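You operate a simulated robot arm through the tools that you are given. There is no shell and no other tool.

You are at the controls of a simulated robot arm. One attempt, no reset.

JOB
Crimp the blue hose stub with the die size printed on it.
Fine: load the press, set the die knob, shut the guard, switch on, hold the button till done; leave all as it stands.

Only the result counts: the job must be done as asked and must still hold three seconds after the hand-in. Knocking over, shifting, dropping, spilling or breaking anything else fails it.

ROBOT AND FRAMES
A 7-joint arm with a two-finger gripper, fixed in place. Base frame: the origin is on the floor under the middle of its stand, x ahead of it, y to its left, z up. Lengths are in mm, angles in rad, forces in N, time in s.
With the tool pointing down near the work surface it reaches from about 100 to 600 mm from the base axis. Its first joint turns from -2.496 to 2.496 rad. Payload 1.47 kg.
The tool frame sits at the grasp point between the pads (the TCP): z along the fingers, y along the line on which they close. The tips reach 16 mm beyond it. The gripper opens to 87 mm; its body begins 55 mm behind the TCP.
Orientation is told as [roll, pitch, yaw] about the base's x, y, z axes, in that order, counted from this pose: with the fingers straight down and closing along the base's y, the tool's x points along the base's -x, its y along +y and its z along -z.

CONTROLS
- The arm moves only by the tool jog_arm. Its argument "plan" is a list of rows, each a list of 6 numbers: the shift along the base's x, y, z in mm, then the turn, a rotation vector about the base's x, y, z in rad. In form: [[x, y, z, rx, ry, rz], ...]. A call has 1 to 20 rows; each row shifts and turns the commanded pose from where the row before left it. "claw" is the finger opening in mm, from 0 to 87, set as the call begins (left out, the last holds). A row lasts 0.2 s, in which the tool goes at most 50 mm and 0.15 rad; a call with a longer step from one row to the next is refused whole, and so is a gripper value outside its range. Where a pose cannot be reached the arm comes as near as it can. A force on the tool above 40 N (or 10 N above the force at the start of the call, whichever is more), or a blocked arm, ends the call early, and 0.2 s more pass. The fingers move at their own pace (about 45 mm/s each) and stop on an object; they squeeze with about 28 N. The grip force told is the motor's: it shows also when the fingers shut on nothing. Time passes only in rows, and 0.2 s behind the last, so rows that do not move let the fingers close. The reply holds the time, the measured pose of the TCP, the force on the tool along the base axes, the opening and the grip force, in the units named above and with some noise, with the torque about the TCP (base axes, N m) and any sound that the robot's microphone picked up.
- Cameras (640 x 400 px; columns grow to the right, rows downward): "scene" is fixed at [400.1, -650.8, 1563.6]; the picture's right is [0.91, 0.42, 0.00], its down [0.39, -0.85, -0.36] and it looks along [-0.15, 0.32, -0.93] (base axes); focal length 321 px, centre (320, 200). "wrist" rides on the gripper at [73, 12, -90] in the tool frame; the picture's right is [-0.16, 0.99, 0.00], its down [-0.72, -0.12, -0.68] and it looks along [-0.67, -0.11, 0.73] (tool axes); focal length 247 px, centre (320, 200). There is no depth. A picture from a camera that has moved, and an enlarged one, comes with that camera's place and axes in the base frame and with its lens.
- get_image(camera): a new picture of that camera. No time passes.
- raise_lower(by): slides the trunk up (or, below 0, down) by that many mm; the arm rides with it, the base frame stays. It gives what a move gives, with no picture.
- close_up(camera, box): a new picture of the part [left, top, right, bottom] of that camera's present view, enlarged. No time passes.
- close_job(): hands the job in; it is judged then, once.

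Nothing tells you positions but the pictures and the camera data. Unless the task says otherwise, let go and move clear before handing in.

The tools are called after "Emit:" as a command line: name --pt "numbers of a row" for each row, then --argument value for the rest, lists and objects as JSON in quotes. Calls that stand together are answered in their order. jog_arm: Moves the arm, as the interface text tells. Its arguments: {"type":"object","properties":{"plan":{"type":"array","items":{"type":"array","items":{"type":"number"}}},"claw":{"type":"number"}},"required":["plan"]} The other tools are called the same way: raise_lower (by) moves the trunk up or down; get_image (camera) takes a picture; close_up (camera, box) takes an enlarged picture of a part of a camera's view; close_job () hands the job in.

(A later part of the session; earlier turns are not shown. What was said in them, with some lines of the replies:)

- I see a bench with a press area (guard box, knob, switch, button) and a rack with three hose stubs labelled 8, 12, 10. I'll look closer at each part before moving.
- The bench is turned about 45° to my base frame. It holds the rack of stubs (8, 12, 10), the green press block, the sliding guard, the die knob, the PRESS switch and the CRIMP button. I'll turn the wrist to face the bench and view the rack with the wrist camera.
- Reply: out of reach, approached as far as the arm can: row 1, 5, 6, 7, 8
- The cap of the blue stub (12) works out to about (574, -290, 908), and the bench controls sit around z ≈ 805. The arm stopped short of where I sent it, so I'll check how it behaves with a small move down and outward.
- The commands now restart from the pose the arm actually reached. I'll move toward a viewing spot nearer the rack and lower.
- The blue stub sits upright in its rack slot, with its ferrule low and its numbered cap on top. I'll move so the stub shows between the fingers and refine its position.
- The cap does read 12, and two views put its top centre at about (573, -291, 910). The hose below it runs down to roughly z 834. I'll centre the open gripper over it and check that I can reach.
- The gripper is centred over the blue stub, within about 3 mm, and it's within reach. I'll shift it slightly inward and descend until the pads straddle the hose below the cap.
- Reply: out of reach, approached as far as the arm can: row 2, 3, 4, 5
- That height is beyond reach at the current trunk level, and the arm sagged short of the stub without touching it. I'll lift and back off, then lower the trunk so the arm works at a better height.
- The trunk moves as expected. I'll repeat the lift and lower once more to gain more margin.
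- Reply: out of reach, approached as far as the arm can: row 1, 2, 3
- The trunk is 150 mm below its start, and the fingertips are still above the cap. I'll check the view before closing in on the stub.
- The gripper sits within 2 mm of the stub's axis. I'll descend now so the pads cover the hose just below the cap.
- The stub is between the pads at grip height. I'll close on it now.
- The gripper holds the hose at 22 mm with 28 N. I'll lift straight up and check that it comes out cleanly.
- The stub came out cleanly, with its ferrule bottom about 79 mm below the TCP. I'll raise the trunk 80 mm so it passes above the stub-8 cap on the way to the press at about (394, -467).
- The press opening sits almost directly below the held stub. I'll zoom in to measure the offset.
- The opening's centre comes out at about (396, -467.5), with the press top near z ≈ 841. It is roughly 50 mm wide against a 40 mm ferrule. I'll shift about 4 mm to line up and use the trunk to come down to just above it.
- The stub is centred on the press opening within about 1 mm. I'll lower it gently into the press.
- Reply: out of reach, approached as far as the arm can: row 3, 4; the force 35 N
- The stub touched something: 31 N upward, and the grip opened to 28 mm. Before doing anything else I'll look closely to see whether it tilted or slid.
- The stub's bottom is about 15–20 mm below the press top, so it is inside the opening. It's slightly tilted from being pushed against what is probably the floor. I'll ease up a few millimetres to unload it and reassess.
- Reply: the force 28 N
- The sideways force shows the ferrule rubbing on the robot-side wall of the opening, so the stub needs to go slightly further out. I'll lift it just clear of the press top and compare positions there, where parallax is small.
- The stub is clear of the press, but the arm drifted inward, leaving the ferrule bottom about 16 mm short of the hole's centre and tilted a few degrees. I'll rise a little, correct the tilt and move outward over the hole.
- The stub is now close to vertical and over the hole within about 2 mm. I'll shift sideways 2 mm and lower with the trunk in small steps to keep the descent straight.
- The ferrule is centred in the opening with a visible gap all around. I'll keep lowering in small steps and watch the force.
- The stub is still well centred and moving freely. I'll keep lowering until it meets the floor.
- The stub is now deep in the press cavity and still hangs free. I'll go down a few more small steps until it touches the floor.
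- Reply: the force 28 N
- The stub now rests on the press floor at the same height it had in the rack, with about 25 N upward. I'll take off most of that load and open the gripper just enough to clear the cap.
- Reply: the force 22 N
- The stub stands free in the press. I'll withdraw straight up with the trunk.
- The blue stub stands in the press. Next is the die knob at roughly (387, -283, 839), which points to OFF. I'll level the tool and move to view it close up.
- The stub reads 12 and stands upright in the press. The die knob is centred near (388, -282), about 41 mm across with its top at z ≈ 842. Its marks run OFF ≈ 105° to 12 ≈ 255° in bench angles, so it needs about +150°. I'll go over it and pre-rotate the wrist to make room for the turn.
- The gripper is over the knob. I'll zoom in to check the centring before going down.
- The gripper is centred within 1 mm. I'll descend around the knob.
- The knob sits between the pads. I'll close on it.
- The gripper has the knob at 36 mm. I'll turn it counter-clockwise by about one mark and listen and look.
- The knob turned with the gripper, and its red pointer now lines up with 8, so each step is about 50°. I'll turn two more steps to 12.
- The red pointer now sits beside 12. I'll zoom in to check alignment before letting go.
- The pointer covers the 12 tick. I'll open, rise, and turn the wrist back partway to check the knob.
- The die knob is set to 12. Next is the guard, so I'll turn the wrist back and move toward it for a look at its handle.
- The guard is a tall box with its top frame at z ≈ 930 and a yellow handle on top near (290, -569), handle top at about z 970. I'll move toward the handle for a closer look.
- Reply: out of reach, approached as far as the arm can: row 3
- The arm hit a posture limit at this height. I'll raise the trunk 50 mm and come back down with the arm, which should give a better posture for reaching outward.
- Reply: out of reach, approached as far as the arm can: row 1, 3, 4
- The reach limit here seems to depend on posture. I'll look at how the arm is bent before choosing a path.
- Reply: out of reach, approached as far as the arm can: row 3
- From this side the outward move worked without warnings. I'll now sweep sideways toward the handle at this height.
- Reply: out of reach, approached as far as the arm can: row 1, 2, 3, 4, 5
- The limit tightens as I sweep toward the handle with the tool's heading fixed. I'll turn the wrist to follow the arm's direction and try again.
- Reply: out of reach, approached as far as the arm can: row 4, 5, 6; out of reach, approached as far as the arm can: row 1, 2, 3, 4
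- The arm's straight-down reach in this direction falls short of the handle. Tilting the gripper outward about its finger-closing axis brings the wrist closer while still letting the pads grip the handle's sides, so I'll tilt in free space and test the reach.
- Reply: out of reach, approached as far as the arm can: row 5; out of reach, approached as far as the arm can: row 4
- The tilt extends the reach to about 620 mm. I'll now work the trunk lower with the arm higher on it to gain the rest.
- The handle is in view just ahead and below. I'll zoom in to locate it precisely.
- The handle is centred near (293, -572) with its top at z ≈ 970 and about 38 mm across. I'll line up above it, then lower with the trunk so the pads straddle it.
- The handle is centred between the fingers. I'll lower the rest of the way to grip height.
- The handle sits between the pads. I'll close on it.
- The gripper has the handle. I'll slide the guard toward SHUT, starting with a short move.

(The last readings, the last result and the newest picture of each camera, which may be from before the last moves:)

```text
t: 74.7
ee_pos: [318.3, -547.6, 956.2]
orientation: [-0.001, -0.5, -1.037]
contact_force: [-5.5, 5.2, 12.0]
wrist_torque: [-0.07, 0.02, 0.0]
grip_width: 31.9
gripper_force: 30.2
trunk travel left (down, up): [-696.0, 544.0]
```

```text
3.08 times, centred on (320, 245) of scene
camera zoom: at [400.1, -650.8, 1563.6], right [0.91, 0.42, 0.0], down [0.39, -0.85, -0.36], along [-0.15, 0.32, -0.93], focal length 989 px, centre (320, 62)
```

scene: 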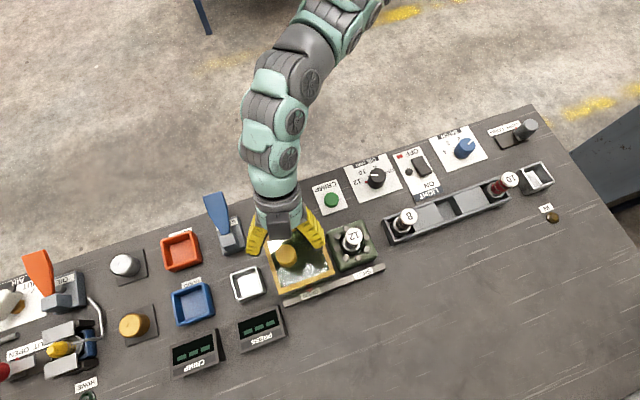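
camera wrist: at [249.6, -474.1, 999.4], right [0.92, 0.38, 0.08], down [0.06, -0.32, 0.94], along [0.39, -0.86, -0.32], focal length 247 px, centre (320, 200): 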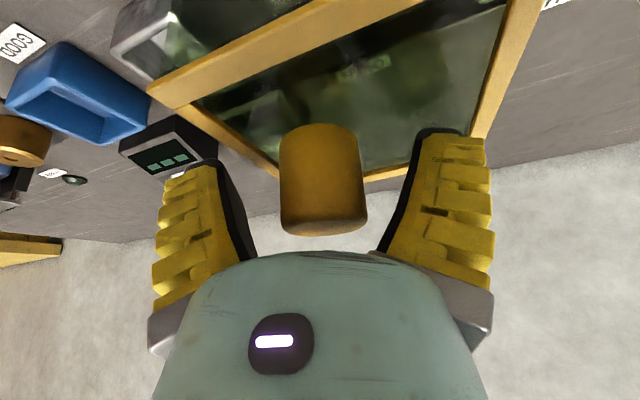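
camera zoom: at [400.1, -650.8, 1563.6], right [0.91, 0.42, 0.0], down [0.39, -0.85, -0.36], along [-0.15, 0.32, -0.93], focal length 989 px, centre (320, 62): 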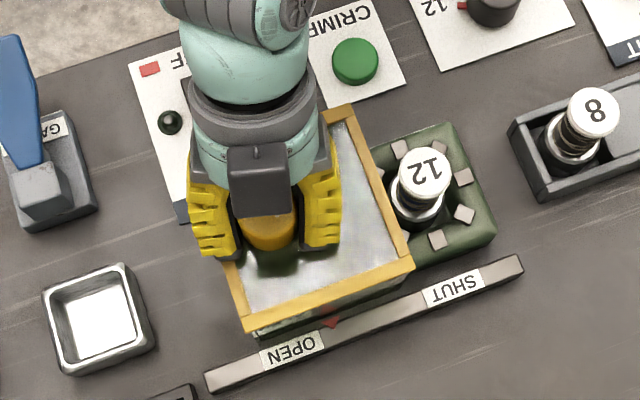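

The guard is sliding freely and the stub passes under it. I'll continue in steps.

Emit:
jog_arm --pt "7 7 0 0 0 0" --pt "7 7 0 0 0 0" --pt "7 7 0 0 0 0" --pt "7 7 0 0 0 0" --pt "7 7 0 0 0 0" --pt "7 7 0 0 0 0" --pt "0 0 0 0 0 0"

Emit:
close_up --camera "scene" --box '[230, 180, 410, 310]'

```text
t: 76.3
ee_pos: [361.2, -505.0, 955.7]
orientation: [0.002, -0.501, -1.038]
contact_force: [-4.5, 5.0, 12.9]
wrist_torque: [-0.13, -0.03, 0.01]
grip_width: 32.2
gripper_force: 30.1
trunk travel left (down, up): [-696.0, 544.0]
```

```text
3.08 times, centred on (320, 245) of scene
camera zoom: at [400.1, -650.8, 1563.6], right [0.91, 0.42, 0.0], down [0.39, -0.85, -0.36], along [-0.15, 0.32, -0.93], focal length 989 px, centre (320, 62)
```

zoom: 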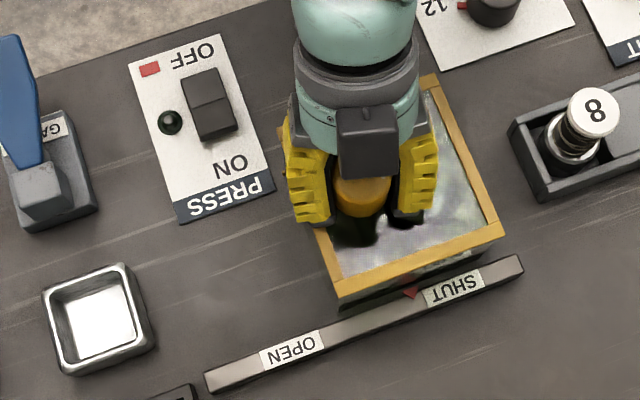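

The marker is nearing the SHUT label with about 35 mm to go. I'll continue more carefully.

Emit:
jog_arm --pt "7 7 0 0 0 0" --pt "7 7 0 0 0 0" --pt "5 5 0 0 0 0" --pt "0 0 0 0 0 0"

Emit:
close_up --camera "scene" --box '[290, 200, 410, 290]'

```text
t: 77.3
ee_pos: [381.6, -484.2, 956.4]
orientation: [0.002, -0.499, -1.036]
contact_force: [1.9, 1.9, 4.1]
wrist_torque: [0.26, 0.19, -0.01]
grip_width: 30.8
gripper_force: 29.8
trunk travel left (down, up): [-696.0, 544.0]
```

```text
4.44 times, centred on (350, 245) of scene
camera zoom: at [400.1, -650.8, 1563.6], right [0.91, 0.42, 0.0], down [0.39, -0.85, -0.36], along [-0.15, 0.32, -0.93], focal length 1428 px, centre (187, 0)
```

zoom: 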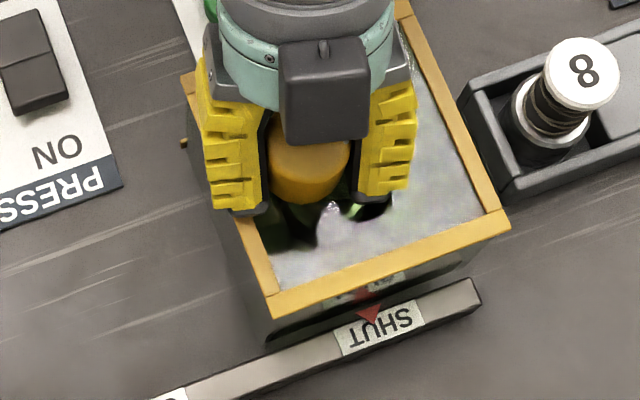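

The red marker lines up with SHUT just as it did with OPEN at the start. I'll push a few millimetres more to make sure it's at the end stop.

Emit:
jog_arm --pt "2 2 0 0 0 0" --pt "2 2 0 0 0 0" --pt "0 0 0 0 0 0"

Emit:
close_up --camera "scene" --box '[290, 200, 410, 290]'

```text
t: 78.1
ee_pos: [382.4, -482.6, 955.1]
orientation: [-0.001, -0.5, -1.037]
contact_force: [0.2, -8.4, -3.8]
wrist_torque: [-0.16, -0.34, 0.03]
grip_width: 30.5
gripper_force: 30.3
trunk travel left (down, up): [-696.0, 544.0]
```

```text
4.44 times, centred on (350, 245) of scene
camera zoom: at [400.1, -650.8, 1563.6], right [0.91, 0.42, 0.0], down [0.39, -0.85, -0.36], along [-0.15, 0.32, -0.93], focal length 1428 px, centre (187, 0)
```

zoom: 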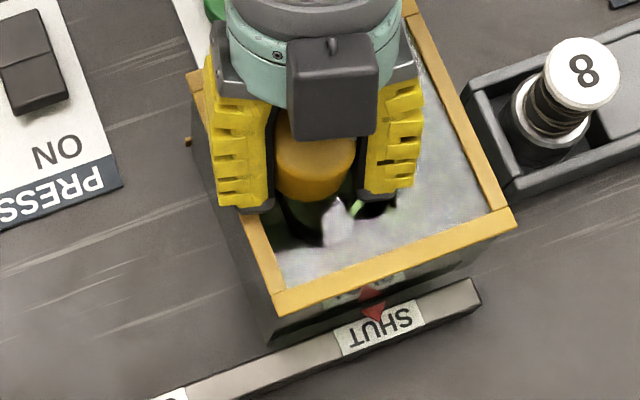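

Emit:
jog_arm --pt "2 2 0 0 0 0" --pt "2 2 0 0 0 0" --pt "2 2 0 0 0 0" --pt "0 0 0 0 0 0"

Emit:
close_up --camera "scene" --box '[290, 200, 410, 290]'

```text
t: 79.1
ee_pos: [382.7, -481.3, 956.1]
orientation: [-0.017, -0.503, -1.034]
contact_force: [-16.7, -29.3, -9.3]
wrist_torque: [-0.24, -0.51, 0.19]
grip_width: 30.6
gripper_force: 30.1
trunk travel left (down, up): [-696.0, 544.0]
```

```text
4.44 times, centred on (350, 245) of scene
camera zoom: at [400.1, -650.8, 1563.6], right [0.91, 0.42, 0.0], down [0.39, -0.85, -0.36], along [-0.15, 0.32, -0.93], focal length 1428 px, centre (187, 0)
```

zoom: 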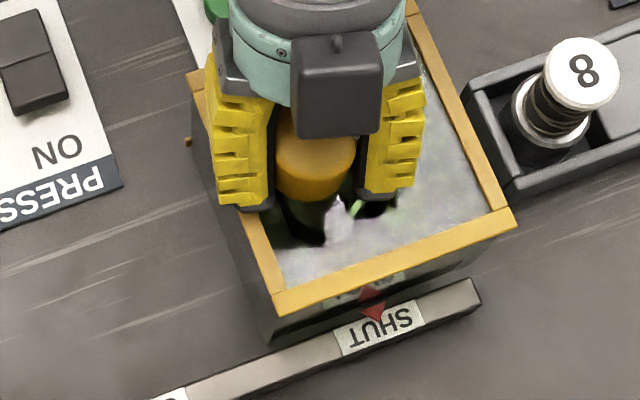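

The guard is against its end stop (about 32 N of resistance) and the marker is on SHUT. I'll relax the push slightly, open the gripper and rise clear.

Emit:
jog_arm --pt "-1.5 -1.5 0 0 0 0" --pt "-1 -1 0 0 0 0" --pt "0 0 0 0 0 0"

Emit:
jog_arm --pt "0 0 0 0 0 0" --pt "0 0 0 0 0 0" --pt "0 0 0 0 0 0" --pt "0 0 0 0 0 0" --claw 66

Emit:
raise_lower --by 80

Emit:
get_image --camera "scene"

Emit:
close_up --camera "scene" --box '[230, 180, 410, 310]'

```text
t: 79.9
ee_pos: [383.5, -482.9, 957.3]
orientation: [-0.014, -0.503, -1.033]
contact_force: [-17.4, -12.1, 5.5]
wrist_torque: [0.02, 0.33, 0.08]
grip_width: 30.8
gripper_force: 30.3
trunk travel left (down, up): [-696.0, 544.0]
```

```text
t: 80.9
ee_pos: [387.4, -479.5, 955.6]
orientation: [0.001, -0.5, -1.037]
contact_force: [-0.1, -0.4, 0.1]
wrist_torque: [0.02, -0.02, -0.02]
grip_width: 69.9
gripper_force: 2.8
trunk travel left (down, up): [-696.0, 544.0]
```

```text
t: 82.1
ee_pos: [388.1, -478.7, 1035.2]
orientation: [0.0, -0.498, -1.036]
contact_force: [0.3, -0.2, 0.8]
wrist_torque: [-0.03, 0.01, 0.02]
grip_width: 69.8
gripper_force: 2.5
trunk travel left (down, up): [-776.0, 464.0]
```

```text
taken
```

scene: 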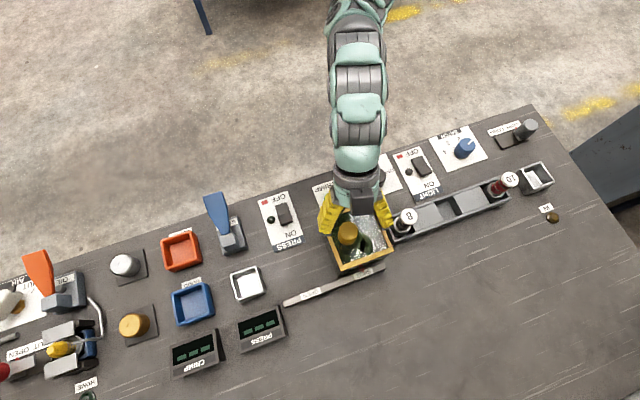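

```text
3.08 times, centred on (320, 245) of scene
camera zoom: at [400.1, -650.8, 1563.6], right [0.91, 0.42, 0.0], down [0.39, -0.85, -0.36], along [-0.15, 0.32, -0.93], focal length 989 px, centre (320, 62)
```

zoom: 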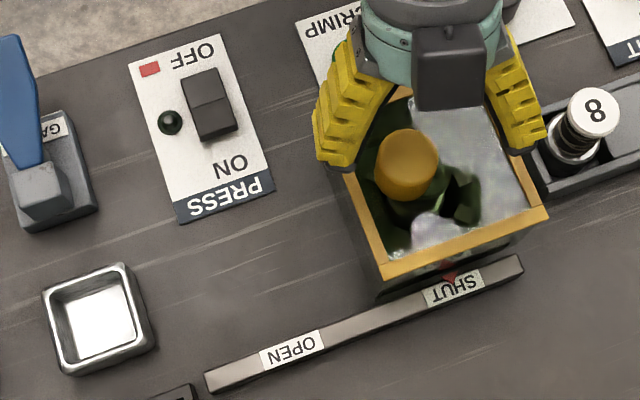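

The guard is shut with the marker on SHUT. Next is the PRESS rocker near (224, -474), where I'll press the ON end. I'll back away, level the tool, close the fingers and set the trunk for that spot.

Emit:
jog_arm --pt "-20 20 0 0 0 0" --pt "-20 20 0 0.1075 0.0638 0" --pt "-30 -2 0 0.1075 0.0638 0" --pt "-30 -2 0 0.1075 0.0638 0" --pt "-30 -2 0 0.1075 0.0638 0" --pt "-24 -1 0 0 0 0.125" --pt "0 0 0 0 0 0.125" --pt "0 0 0 0 0 0" --claw 0

Emit:
get_image --camera "wrist"

```text
t: 83.9
ee_pos: [233.2, -446.4, 1036.8]
orientation: [-0.001, 0.0, -0.785]
contact_force: [-0.4, 0.2, 0.0]
wrist_torque: [0.02, -0.02, 0.03]
grip_width: 0.0
gripper_force: 28.6
trunk travel left (down, up): [-776.0, 464.0]
```

```text
taken
camera wrist: at [189.9, -386.2, 1126.1], right [0.81, 0.59, 0.0], down [0.43, -0.59, 0.68], along [0.4, -0.55, -0.73], focal length 247 px, centre (320, 200)
```

wrist: 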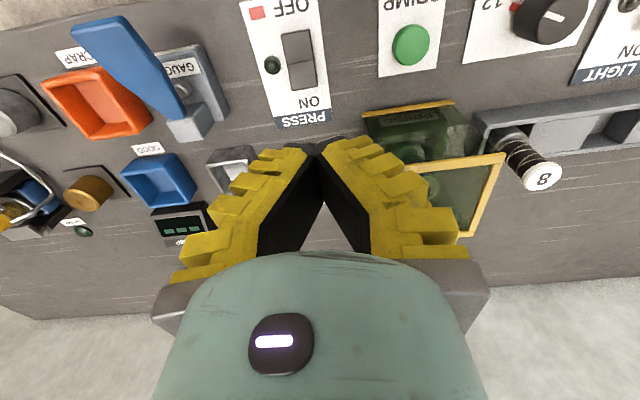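

The tool is level with the fingers closed, and the PRESS rocker is in view. I'll zoom in on it.

Emit:
close_up --camera "wrist" --box '[230, 0, 350, 130]'

Emit:
close_up --camera "scene" --box '[250, 180, 320, 260]'

Emit:
close_up --camera "wrist" --box '[260, 120, 380, 200]'

```text
3.08 times, centred on (290, 65) of wrist
camera zoom: at [189.9, -386.2, 1126.1], right [0.81, 0.59, 0.0], down [0.43, -0.59, 0.68], along [0.4, -0.55, -0.73], focal length 760 px, centre (412, 615)
```

zoom: 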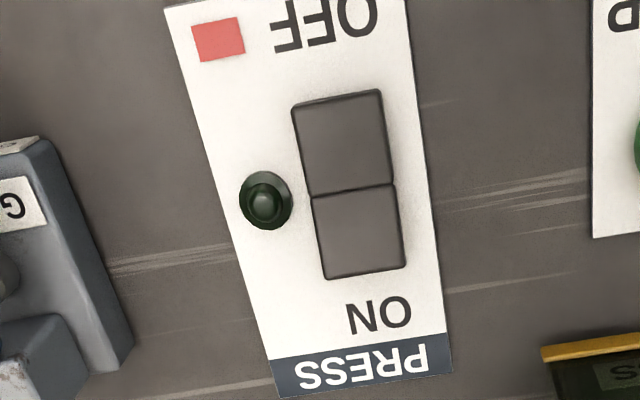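

```text
5.00 times, centred on (285, 220) of scene
camera zoom: at [400.1, -650.8, 1563.6], right [0.91, 0.42, 0.0], down [0.39, -0.85, -0.36], along [-0.15, 0.32, -0.93], focal length 1606 px, centre (495, 100)
```

zoom: 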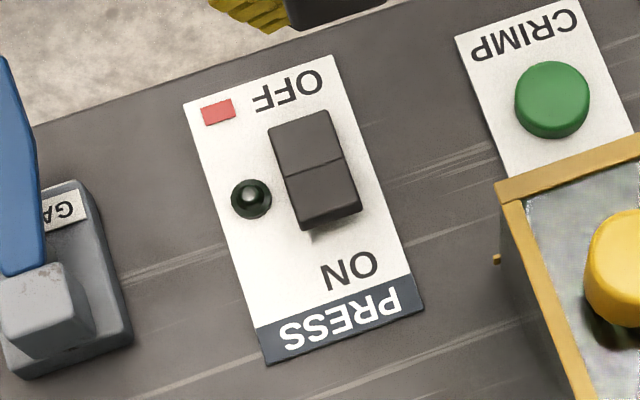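

```text
5.00 times, centred on (320, 160) of wrist
camera zoom: at [189.9, -386.2, 1126.1], right [0.81, 0.59, 0.0], down [0.43, -0.59, 0.68], along [0.4, -0.55, -0.73], focal length 1235 px, centre (320, 400)
```

zoom: 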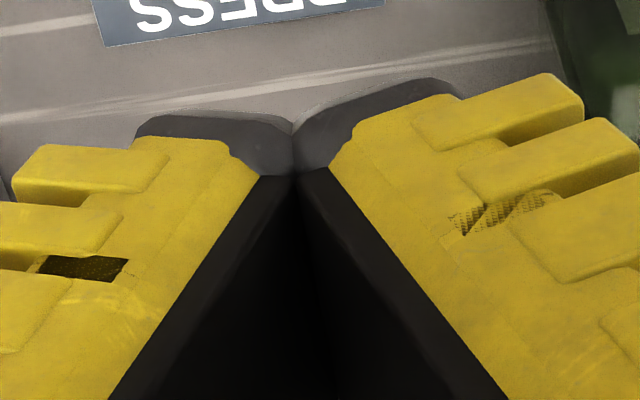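

The rocker's raised ON end is at about u=505 in bench terms, with its top near z 821. I'll aim the closed fingertips at the ON half, around (229, -474), and come down with the trunk.

Emit:
jog_arm --pt "-2 -13.7 0 0 0 0" --pt "-2 -13.7 0 0 0 0" --pt "0 0 0 0 0 0"

Emit:
raise_lower --by -130

Emit:
get_image --camera "wrist"

Emit:
close_up --camera "scene" --box '[230, 160, 350, 260]'

```text
t: 84.7
ee_pos: [227.7, -472.8, 1036.8]
orientation: [-0.002, 0.002, -0.786]
contact_force: [0.0, -0.4, -0.7]
wrist_torque: [-0.01, -0.03, 0.0]
grip_width: 0.0
gripper_force: 27.9
trunk travel left (down, up): [-776.0, 464.0]
```

```text
t: 86.2
ee_pos: [228.5, -472.1, 907.3]
orientation: [-0.002, -0.001, -0.784]
contact_force: [-0.1, -0.3, 0.8]
wrist_torque: [0.02, -0.04, -0.02]
grip_width: 0.0
gripper_force: 28.1
trunk travel left (down, up): [-646.0, 594.0]
```

```text
taken
camera wrist: at [186.0, -412.5, 995.6], right [0.81, 0.59, 0.0], down [0.43, -0.59, 0.68], along [0.4, -0.55, -0.73], focal length 247 px, centre (320, 200)
```

wrist: 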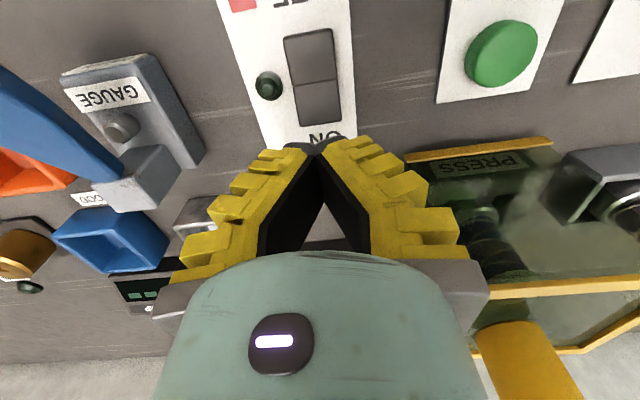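

```text
4.00 times, centred on (290, 210) of scene
camera zoom: at [400.1, -650.8, 1563.6], right [0.91, 0.42, 0.0], down [0.39, -0.85, -0.36], along [-0.15, 0.32, -0.93], focal length 1285 px, centre (440, 160)
```

zoom: 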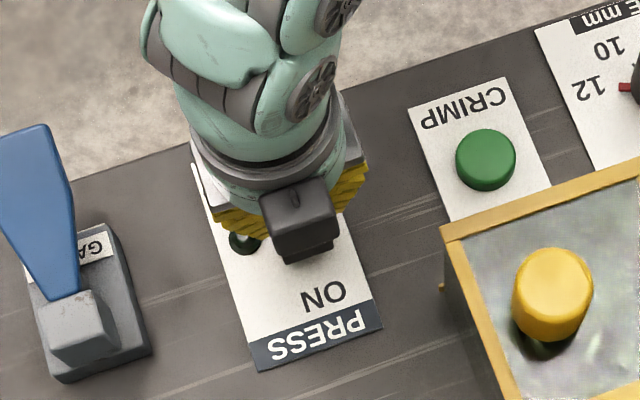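

The aim point falls on the ON half. I'll shift 3 mm outward and come down to just above it.

Emit:
jog_arm --pt "2 -2 0 0 0 0" --pt "0 0 0 0 0 0"

Emit:
raise_lower --by -60

Emit:
get_image --camera "wrist"

Emit:
close_up --camera "scene" --box '[230, 160, 350, 260]'

```text
t: 86.8
ee_pos: [231.1, -473.5, 905.7]
orientation: [0.0, 0.002, -0.786]
contact_force: [-0.1, 0.2, 0.1]
wrist_torque: [0.01, 0.0, -0.01]
grip_width: 0.0
gripper_force: 27.7
trunk travel left (down, up): [-646.0, 594.0]
```

```text
t: 87.8
ee_pos: [230.4, -474.4, 846.7]
orientation: [0.0, 0.001, -0.784]
contact_force: [0.2, -0.2, 0.5]
wrist_torque: [0.02, 0.01, 0.01]
grip_width: 0.1
gripper_force: 27.4
trunk travel left (down, up): [-586.0, 654.0]
```

```text
taken
camera wrist: at [188.0, -414.4, 935.8], right [0.81, 0.59, 0.0], down [0.43, -0.59, 0.68], along [0.4, -0.55, -0.73], focal length 247 px, centre (320, 200)
```

wrist: 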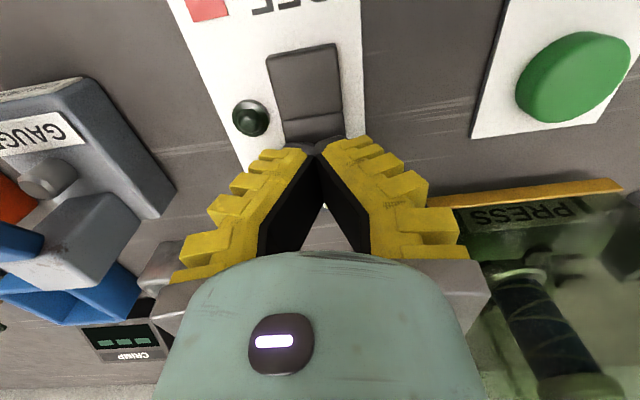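

```text
4.00 times, centred on (290, 210) of scene
camera zoom: at [400.1, -650.8, 1563.6], right [0.91, 0.42, 0.0], down [0.39, -0.85, -0.36], along [-0.15, 0.32, -0.93], focal length 1285 px, centre (440, 160)
```

zoom: 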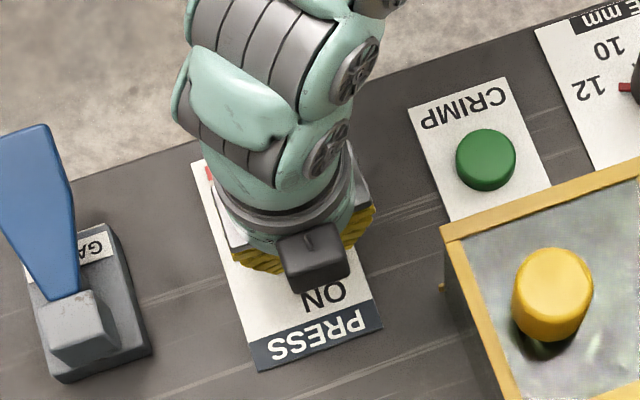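

The fingertips are just above the ON half. I'll press down in small steps and watch the force.

Emit:
raise_lower --by -8

Emit:
raise_lower --by -4

Emit:
raise_lower --by -4

```text
t: 88.4
ee_pos: [231.6, -473.7, 838.3]
orientation: [0.002, -0.001, -0.784]
contact_force: [1.1, -1.1, 0.2]
wrist_torque: [0.02, -0.01, 0.01]
grip_width: 6.1
gripper_force: 28.2
trunk travel left (down, up): [-578.0, 662.0]
```

```text
t: 88.9
ee_pos: [231.2, -475.2, 835.4]
orientation: [-0.001, -0.003, -0.784]
contact_force: [-0.5, -0.4, -0.5]
wrist_torque: [0.0, 0.0, 0.03]
grip_width: 0.0
gripper_force: 28.4
trunk travel left (down, up): [-574.0, 666.0]
```

```text
t: 89.5
ee_pos: [231.1, -475.9, 831.5]
orientation: [-0.001, 0.0, -0.787]
contact_force: [-1.8, 5.3, 15.1]
wrist_torque: [0.19, 0.11, -0.07]
grip_width: 6.0
gripper_force: 28.1
trunk travel left (down, up): [-570.0, 670.0]
```

Contact is at 15 N. I'll press a little further.

Emit:
raise_lower --by -3

Emit:
close_up --camera "wrist" --box '[220, 0, 420, 160]'

```text
t: 89.9
ee_pos: [230.4, -476.0, 831.1]
orientation: [-0.002, -0.004, -0.787]
contact_force: [1.5, 3.6, 14.1]
wrist_torque: [0.12, 0.08, -0.08]
grip_width: 6.1
gripper_force: 29.2
trunk travel left (down, up): [-568.0, 672.0]
stopped: the force on the tool passed its limit at 42 N (the readings are from after the stop); the commanded pose is now the measured one
```

```text
2.50 times, centred on (320, 80) of wrist
camera zoom: at [188.1, -415.5, 920.1], right [0.81, 0.58, 0.0], down [0.43, -0.59, 0.68], along [0.4, -0.56, -0.73], focal length 617 px, centre (320, 500)
```

zoom: 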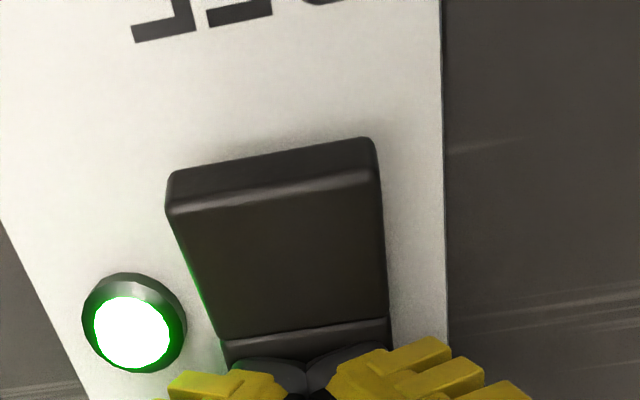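

The rocker flipped to ON and the green lamp is lit. I'll rise, then look at the displays and the CRIMP button.

Emit:
raise_lower --by 70

Emit:
jog_arm --pt "-14 14 0 0 0 0" --pt "0 0 0 0 0 0"

Emit:
get_image --camera "scene"

Emit:
close_up --camera "scene" --box '[160, 280, 300, 390]'

Emit:
get_image --camera "wrist"

```text
t: 91.0
ee_pos: [230.8, -475.3, 901.1]
orientation: [-0.002, 0.001, -0.788]
contact_force: [0.0, 1.3, 0.2]
wrist_torque: [-0.02, 0.02, 0.07]
grip_width: 0.0
gripper_force: 28.2
trunk travel left (down, up): [-638.0, 602.0]
```

```text
t: 91.6
ee_pos: [216.5, -461.6, 900.0]
orientation: [-0.001, -0.002, -0.786]
contact_force: [-0.4, -0.9, -0.4]
wrist_torque: [-0.01, -0.01, -0.01]
grip_width: 0.0
gripper_force: 28.4
trunk travel left (down, up): [-638.0, 602.0]
```

```text
taken
```

scene: 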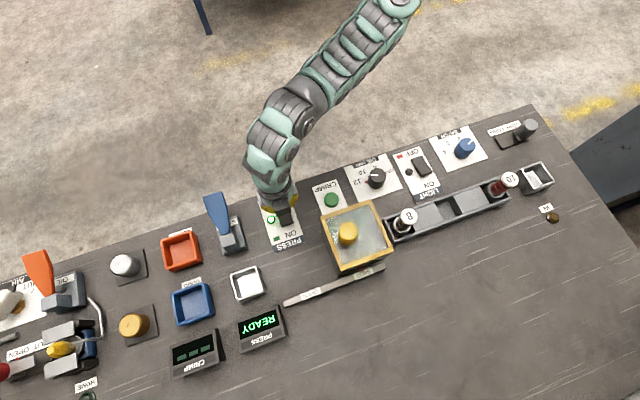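

```text
3.64 times, centred on (230, 335) of scene
camera zoom: at [400.1, -650.8, 1563.6], right [0.91, 0.42, 0.0], down [0.39, -0.85, -0.36], along [-0.15, 0.32, -0.93], focal length 1168 px, centre (647, -291)
```

zoom: 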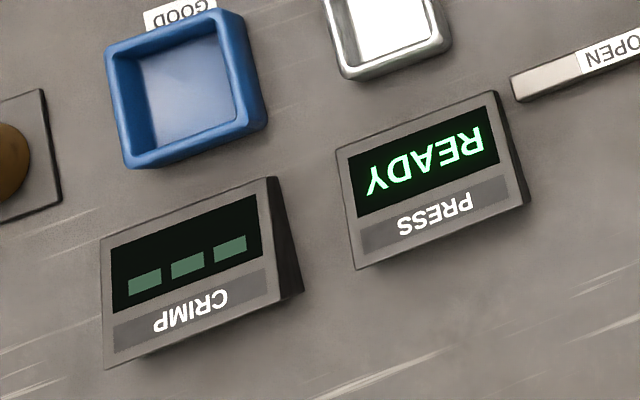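

```text
taken
camera wrist: at [173.0, -400.8, 989.1], right [0.81, 0.58, 0.0], down [0.43, -0.59, 0.68], along [0.4, -0.55, -0.73], focal length 247 px, centre (320, 200)
```

wrist: 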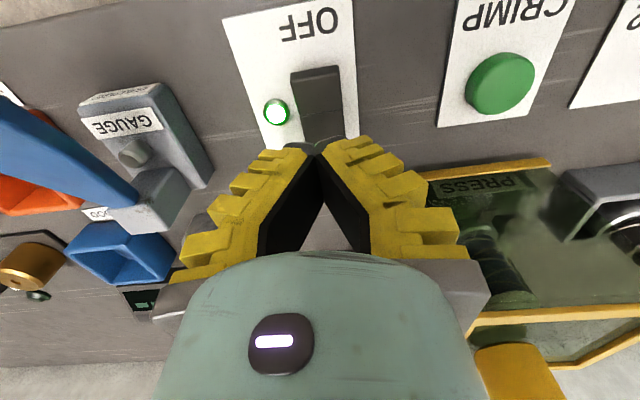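

The PRESS display shows READY. I'll move over to the green CRIMP button.

Emit:
jog_arm --pt "21.5 21.5 0 0 0 0" --pt "21.5 21.5 0 0 0 0" --pt "21.5 21.5 0 0 0 0" --pt "21.5 21.5 0 0 0 0" --pt "0 0 0 0 0 0"

Emit:
get_image --camera "wrist"

Emit:
close_up --camera "scene" --box '[270, 150, 410, 270]'

```text
t: 92.8
ee_pos: [302.0, -374.8, 899.3]
orientation: [-0.004, 0.002, -0.788]
contact_force: [-0.2, 0.1, -0.3]
wrist_torque: [0.03, 0.01, -0.03]
grip_width: 0.0
gripper_force: 27.8
trunk travel left (down, up): [-638.0, 602.0]
```

```text
taken
camera wrist: at [259.3, -314.2, 989.5], right [0.81, 0.58, 0.0], down [0.43, -0.59, 0.68], along [0.4, -0.55, -0.73], focal length 247 px, centre (320, 200)
```

wrist: 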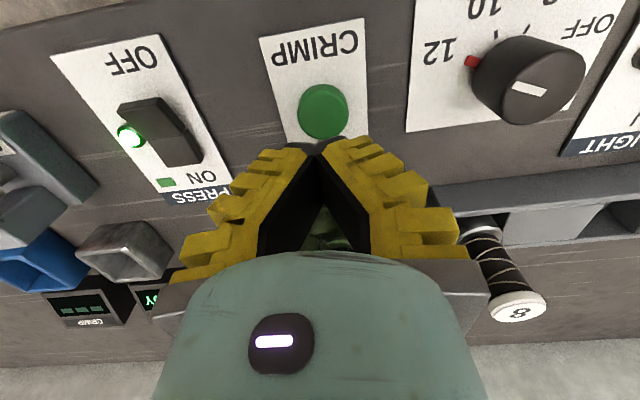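

```text
3.33 times, centred on (340, 210) of scene
camera zoom: at [400.1, -650.8, 1563.6], right [0.91, 0.42, 0.0], down [0.39, -0.85, -0.36], along [-0.15, 0.32, -0.93], focal length 1071 px, centre (253, 167)
```

zoom: 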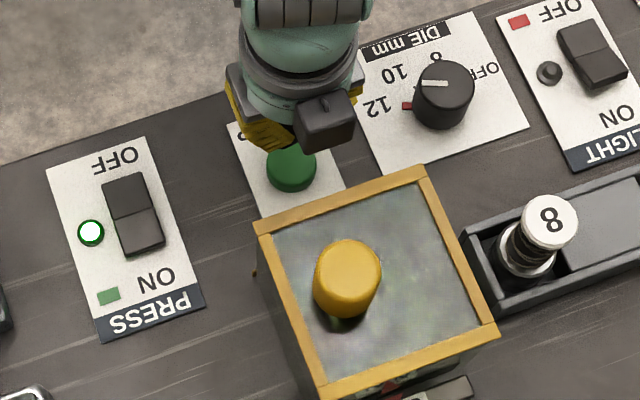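

The fingertips are right over the CRIMP button. I'll lower to just above it and then press gently.

Emit:
raise_lower --by -55

Emit:
raise_lower --by -8

Emit:
raise_lower --by -4

```text
t: 93.8
ee_pos: [302.4, -374.9, 846.2]
orientation: [-0.004, -0.001, -0.788]
contact_force: [-0.4, -0.2, -0.8]
wrist_torque: [-0.01, -0.02, 0.0]
grip_width: 0.4
gripper_force: 27.7
trunk travel left (down, up): [-583.0, 657.0]
```

```text
t: 94.3
ee_pos: [302.4, -375.7, 837.7]
orientation: [-0.005, -0.001, -0.787]
contact_force: [-0.4, -0.3, -0.9]
wrist_torque: [0.01, 0.0, -0.02]
grip_width: 0.1
gripper_force: 27.9
trunk travel left (down, up): [-575.0, 665.0]
```

```text
t: 94.9
ee_pos: [301.5, -375.2, 833.6]
orientation: [-0.003, -0.001, -0.789]
contact_force: [-0.2, 0.1, 0.1]
wrist_torque: [0.01, -0.03, 0.02]
grip_width: 0.2
gripper_force: 27.9
trunk travel left (down, up): [-571.0, 669.0]
```

Emit:
raise_lower --by -3

Emit:
raise_lower --by -3

Emit:
close_up --camera "scene" --box '[160, 280, 300, 390]'

```text
t: 95.4
ee_pos: [303.3, -375.5, 830.9]
orientation: [-0.005, 0.0, -0.789]
contact_force: [-0.9, 0.0, 0.4]
wrist_torque: [0.0, 0.02, 0.01]
grip_width: 6.1
gripper_force: 28.0
trunk travel left (down, up): [-568.0, 672.0]
```

```text
t: 95.9
ee_pos: [301.7, -375.0, 826.2]
orientation: [-0.002, -0.002, -0.788]
contact_force: [-0.5, -0.1, 3.4]
wrist_torque: [0.01, -0.01, 0.03]
grip_width: 6.1
gripper_force: 28.5
trunk travel left (down, up): [-565.0, 675.0]
heard: click
```

```text
3.64 times, centred on (230, 335) of scene
camera zoom: at [400.1, -650.8, 1563.6], right [0.91, 0.42, 0.0], down [0.39, -0.85, -0.36], along [-0.15, 0.32, -0.93], focal length 1168 px, centre (647, -291)
```

zoom: 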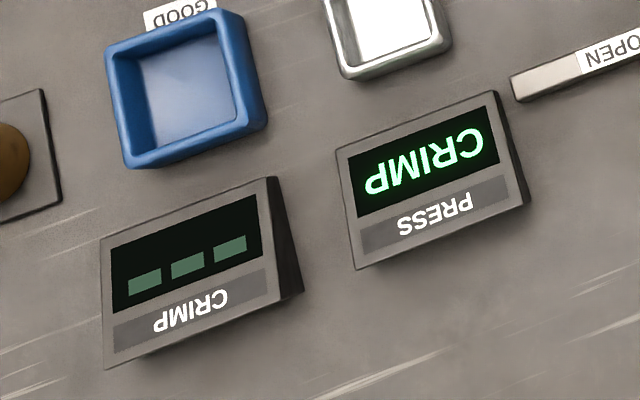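

The button clicked and the display shows CRIMP. I'll press 1 mm deeper for margin and hold.

Emit:
jog_arm --pt "0 0 -1 0 0 0" --pt "0 0 0 0 0 0" --pt "0 0 0 0 0 0" --pt "0 0 0 0 0 0" --pt "0 0 0 0 0 0"

Emit:
close_up --camera "scene" --box '[160, 280, 300, 390]'

```text
t: 97.1
ee_pos: [303.2, -375.8, 827.3]
orientation: [-0.002, -0.002, -0.789]
contact_force: [0.0, 0.9, 3.7]
wrist_torque: [0.02, 0.0, 0.02]
grip_width: 5.8
gripper_force: 28.4
trunk travel left (down, up): [-565.0, 675.0]
```

```text
3.64 times, centred on (230, 335) of scene
camera zoom: at [400.1, -650.8, 1563.6], right [0.91, 0.42, 0.0], down [0.39, -0.85, -0.36], along [-0.15, 0.32, -0.93], focal length 1168 px, centre (647, -291)
```

zoom: 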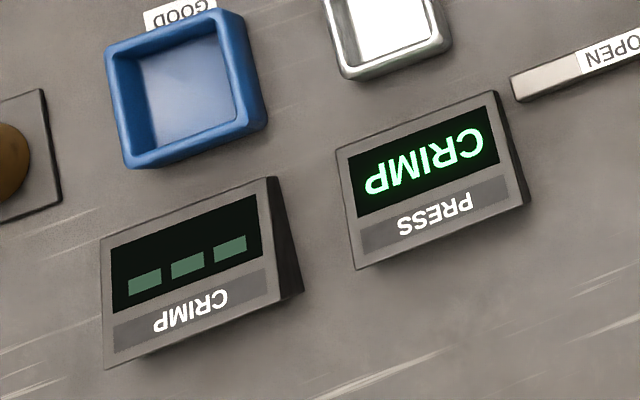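

The display still shows CRIMP, so I'll keep holding with slightly more pressure.

Emit:
jog_arm --pt "0 0 -1 0 0 0" --pt "0 0 0 0 0 0" --pt "0 0 0 0 0 0" --pt "0 0 0 0 0 0" --pt "0 0 0 0 0 0" --pt "0 0 0 0 0 0" --pt "0 0 0 0 0 0" --pt "0 0 0 0 0 0" --pt "0 0 0 0 0 0" --pt "0 0 0 0 0 0"

Emit:
close_up --camera "scene" --box '[160, 280, 300, 390]'

```text
t: 99.3
ee_pos: [302.7, -375.3, 825.5]
orientation: [-0.004, -0.002, -0.79]
contact_force: [-1.4, 1.3, 4.6]
wrist_torque: [0.02, -0.01, 0.01]
grip_width: 6.3
gripper_force: 28.4
trunk travel left (down, up): [-565.0, 675.0]
```

```text
3.64 times, centred on (230, 335) of scene
camera zoom: at [400.1, -650.8, 1563.6], right [0.91, 0.42, 0.0], down [0.39, -0.85, -0.36], along [-0.15, 0.32, -0.93], focal length 1168 px, centre (647, -291)
```

zoom: 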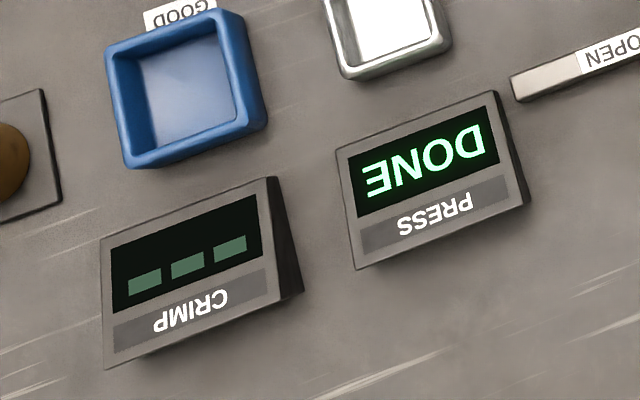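

The PRESS display reads DONE. I'll lift straight off the button, move clear and verify everything before handing in.

Emit:
raise_lower --by 100

Emit:
raise_lower --by 80

Emit:
get_image --camera "scene"

Emit:
close_up --camera "scene" --box '[230, 140, 450, 300]'

Emit:
close_up --camera "scene" --box '[160, 280, 300, 390]'

Emit:
get_image --camera "wrist"

```text
t: 100.7
ee_pos: [302.3, -375.3, 924.8]
orientation: [-0.003, -0.001, -0.787]
contact_force: [0.1, 0.8, 0.2]
wrist_torque: [0.0, -0.04, 0.01]
grip_width: 0.0
gripper_force: 28.2
trunk travel left (down, up): [-665.0, 575.0]
```

```text
t: 101.8
ee_pos: [301.7, -375.9, 1003.5]
orientation: [-0.004, -0.001, -0.786]
contact_force: [0.2, 0.0, 0.4]
wrist_torque: [0.0, 0.02, 0.0]
grip_width: 0.2
gripper_force: 28.2
trunk travel left (down, up): [-745.0, 495.0]
```

```text
taken
```

scene: 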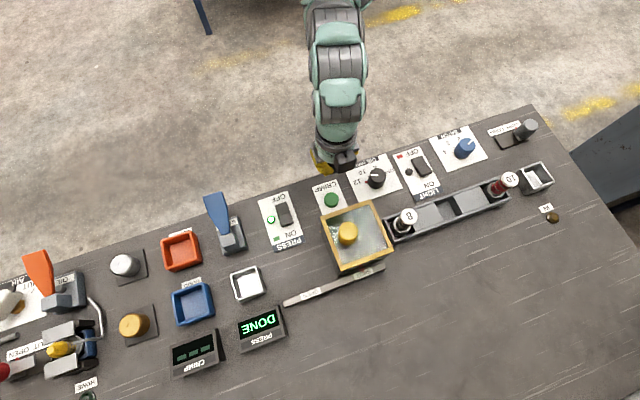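

```text
2.50 times, centred on (340, 220) of scene
camera zoom: at [400.1, -650.8, 1563.6], right [0.91, 0.42, 0.0], down [0.39, -0.85, -0.36], along [-0.15, 0.32, -0.93], focal length 803 px, centre (270, 150)
```

zoom: 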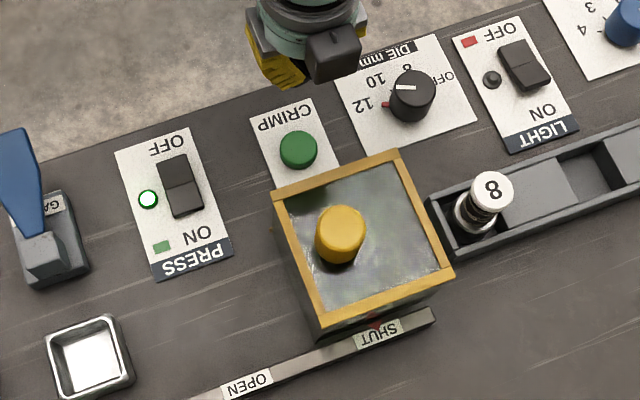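

```text
3.64 times, centred on (230, 335) of scene
camera zoom: at [400.1, -650.8, 1563.6], right [0.91, 0.42, 0.0], down [0.39, -0.85, -0.36], along [-0.15, 0.32, -0.93], focal length 1168 px, centre (647, -291)
```

zoom: 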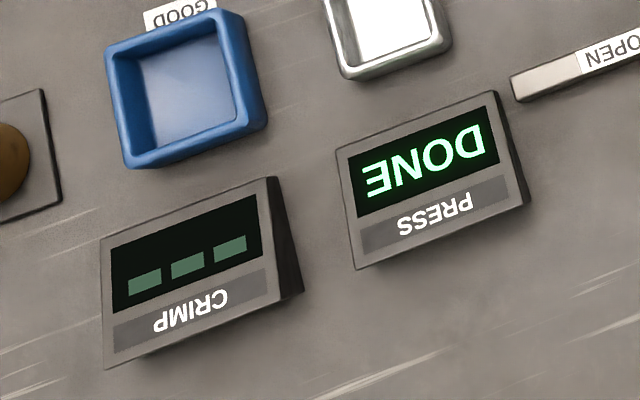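

```text
taken
camera wrist: at [259.3, -314.6, 1094.0], right [0.81, 0.58, 0.0], down [0.43, -0.59, 0.68], along [0.4, -0.55, -0.73], focal length 247 px, centre (320, 200)
```

wrist: 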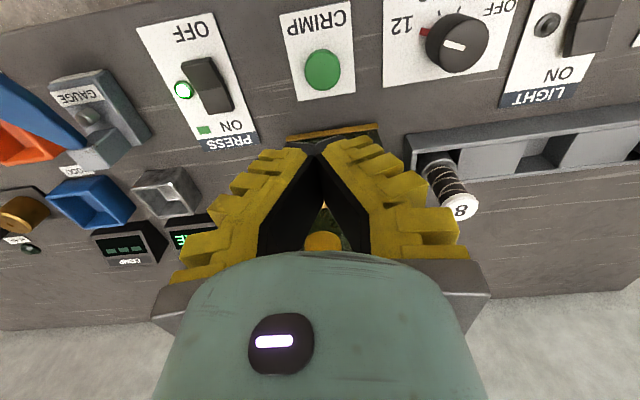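

The PRESS display shows DONE. The die knob is on 12, the guard marker is on SHUT, the PRESS switch is on with its lamp lit, and the arm is clear with nothing else moved, so I'm handing in.

Emit:
close_job

```text
The job is handed in.
```

The blue hose stub, marked 12, has been crimped with die size 12. The PRESS display reads DONE, and the job is handed in.

- **Press:** the stub is still in the press under the guard, which is shut against its end stop.
- **Controls:** the die knob is on 12 and the PRESS switch is on with its lamp lit. I held the CRIMP button until the display changed to DONE.
- **Loading:** my first try at lowering the stub into the press caught the side of the opening. I lifted it, straightened and re-centred it, and it then went in cleanly to the floor.
- **Everything else:** I saw nothing else moved or knocked over in the last pictures, and the arm is clear of the bench.
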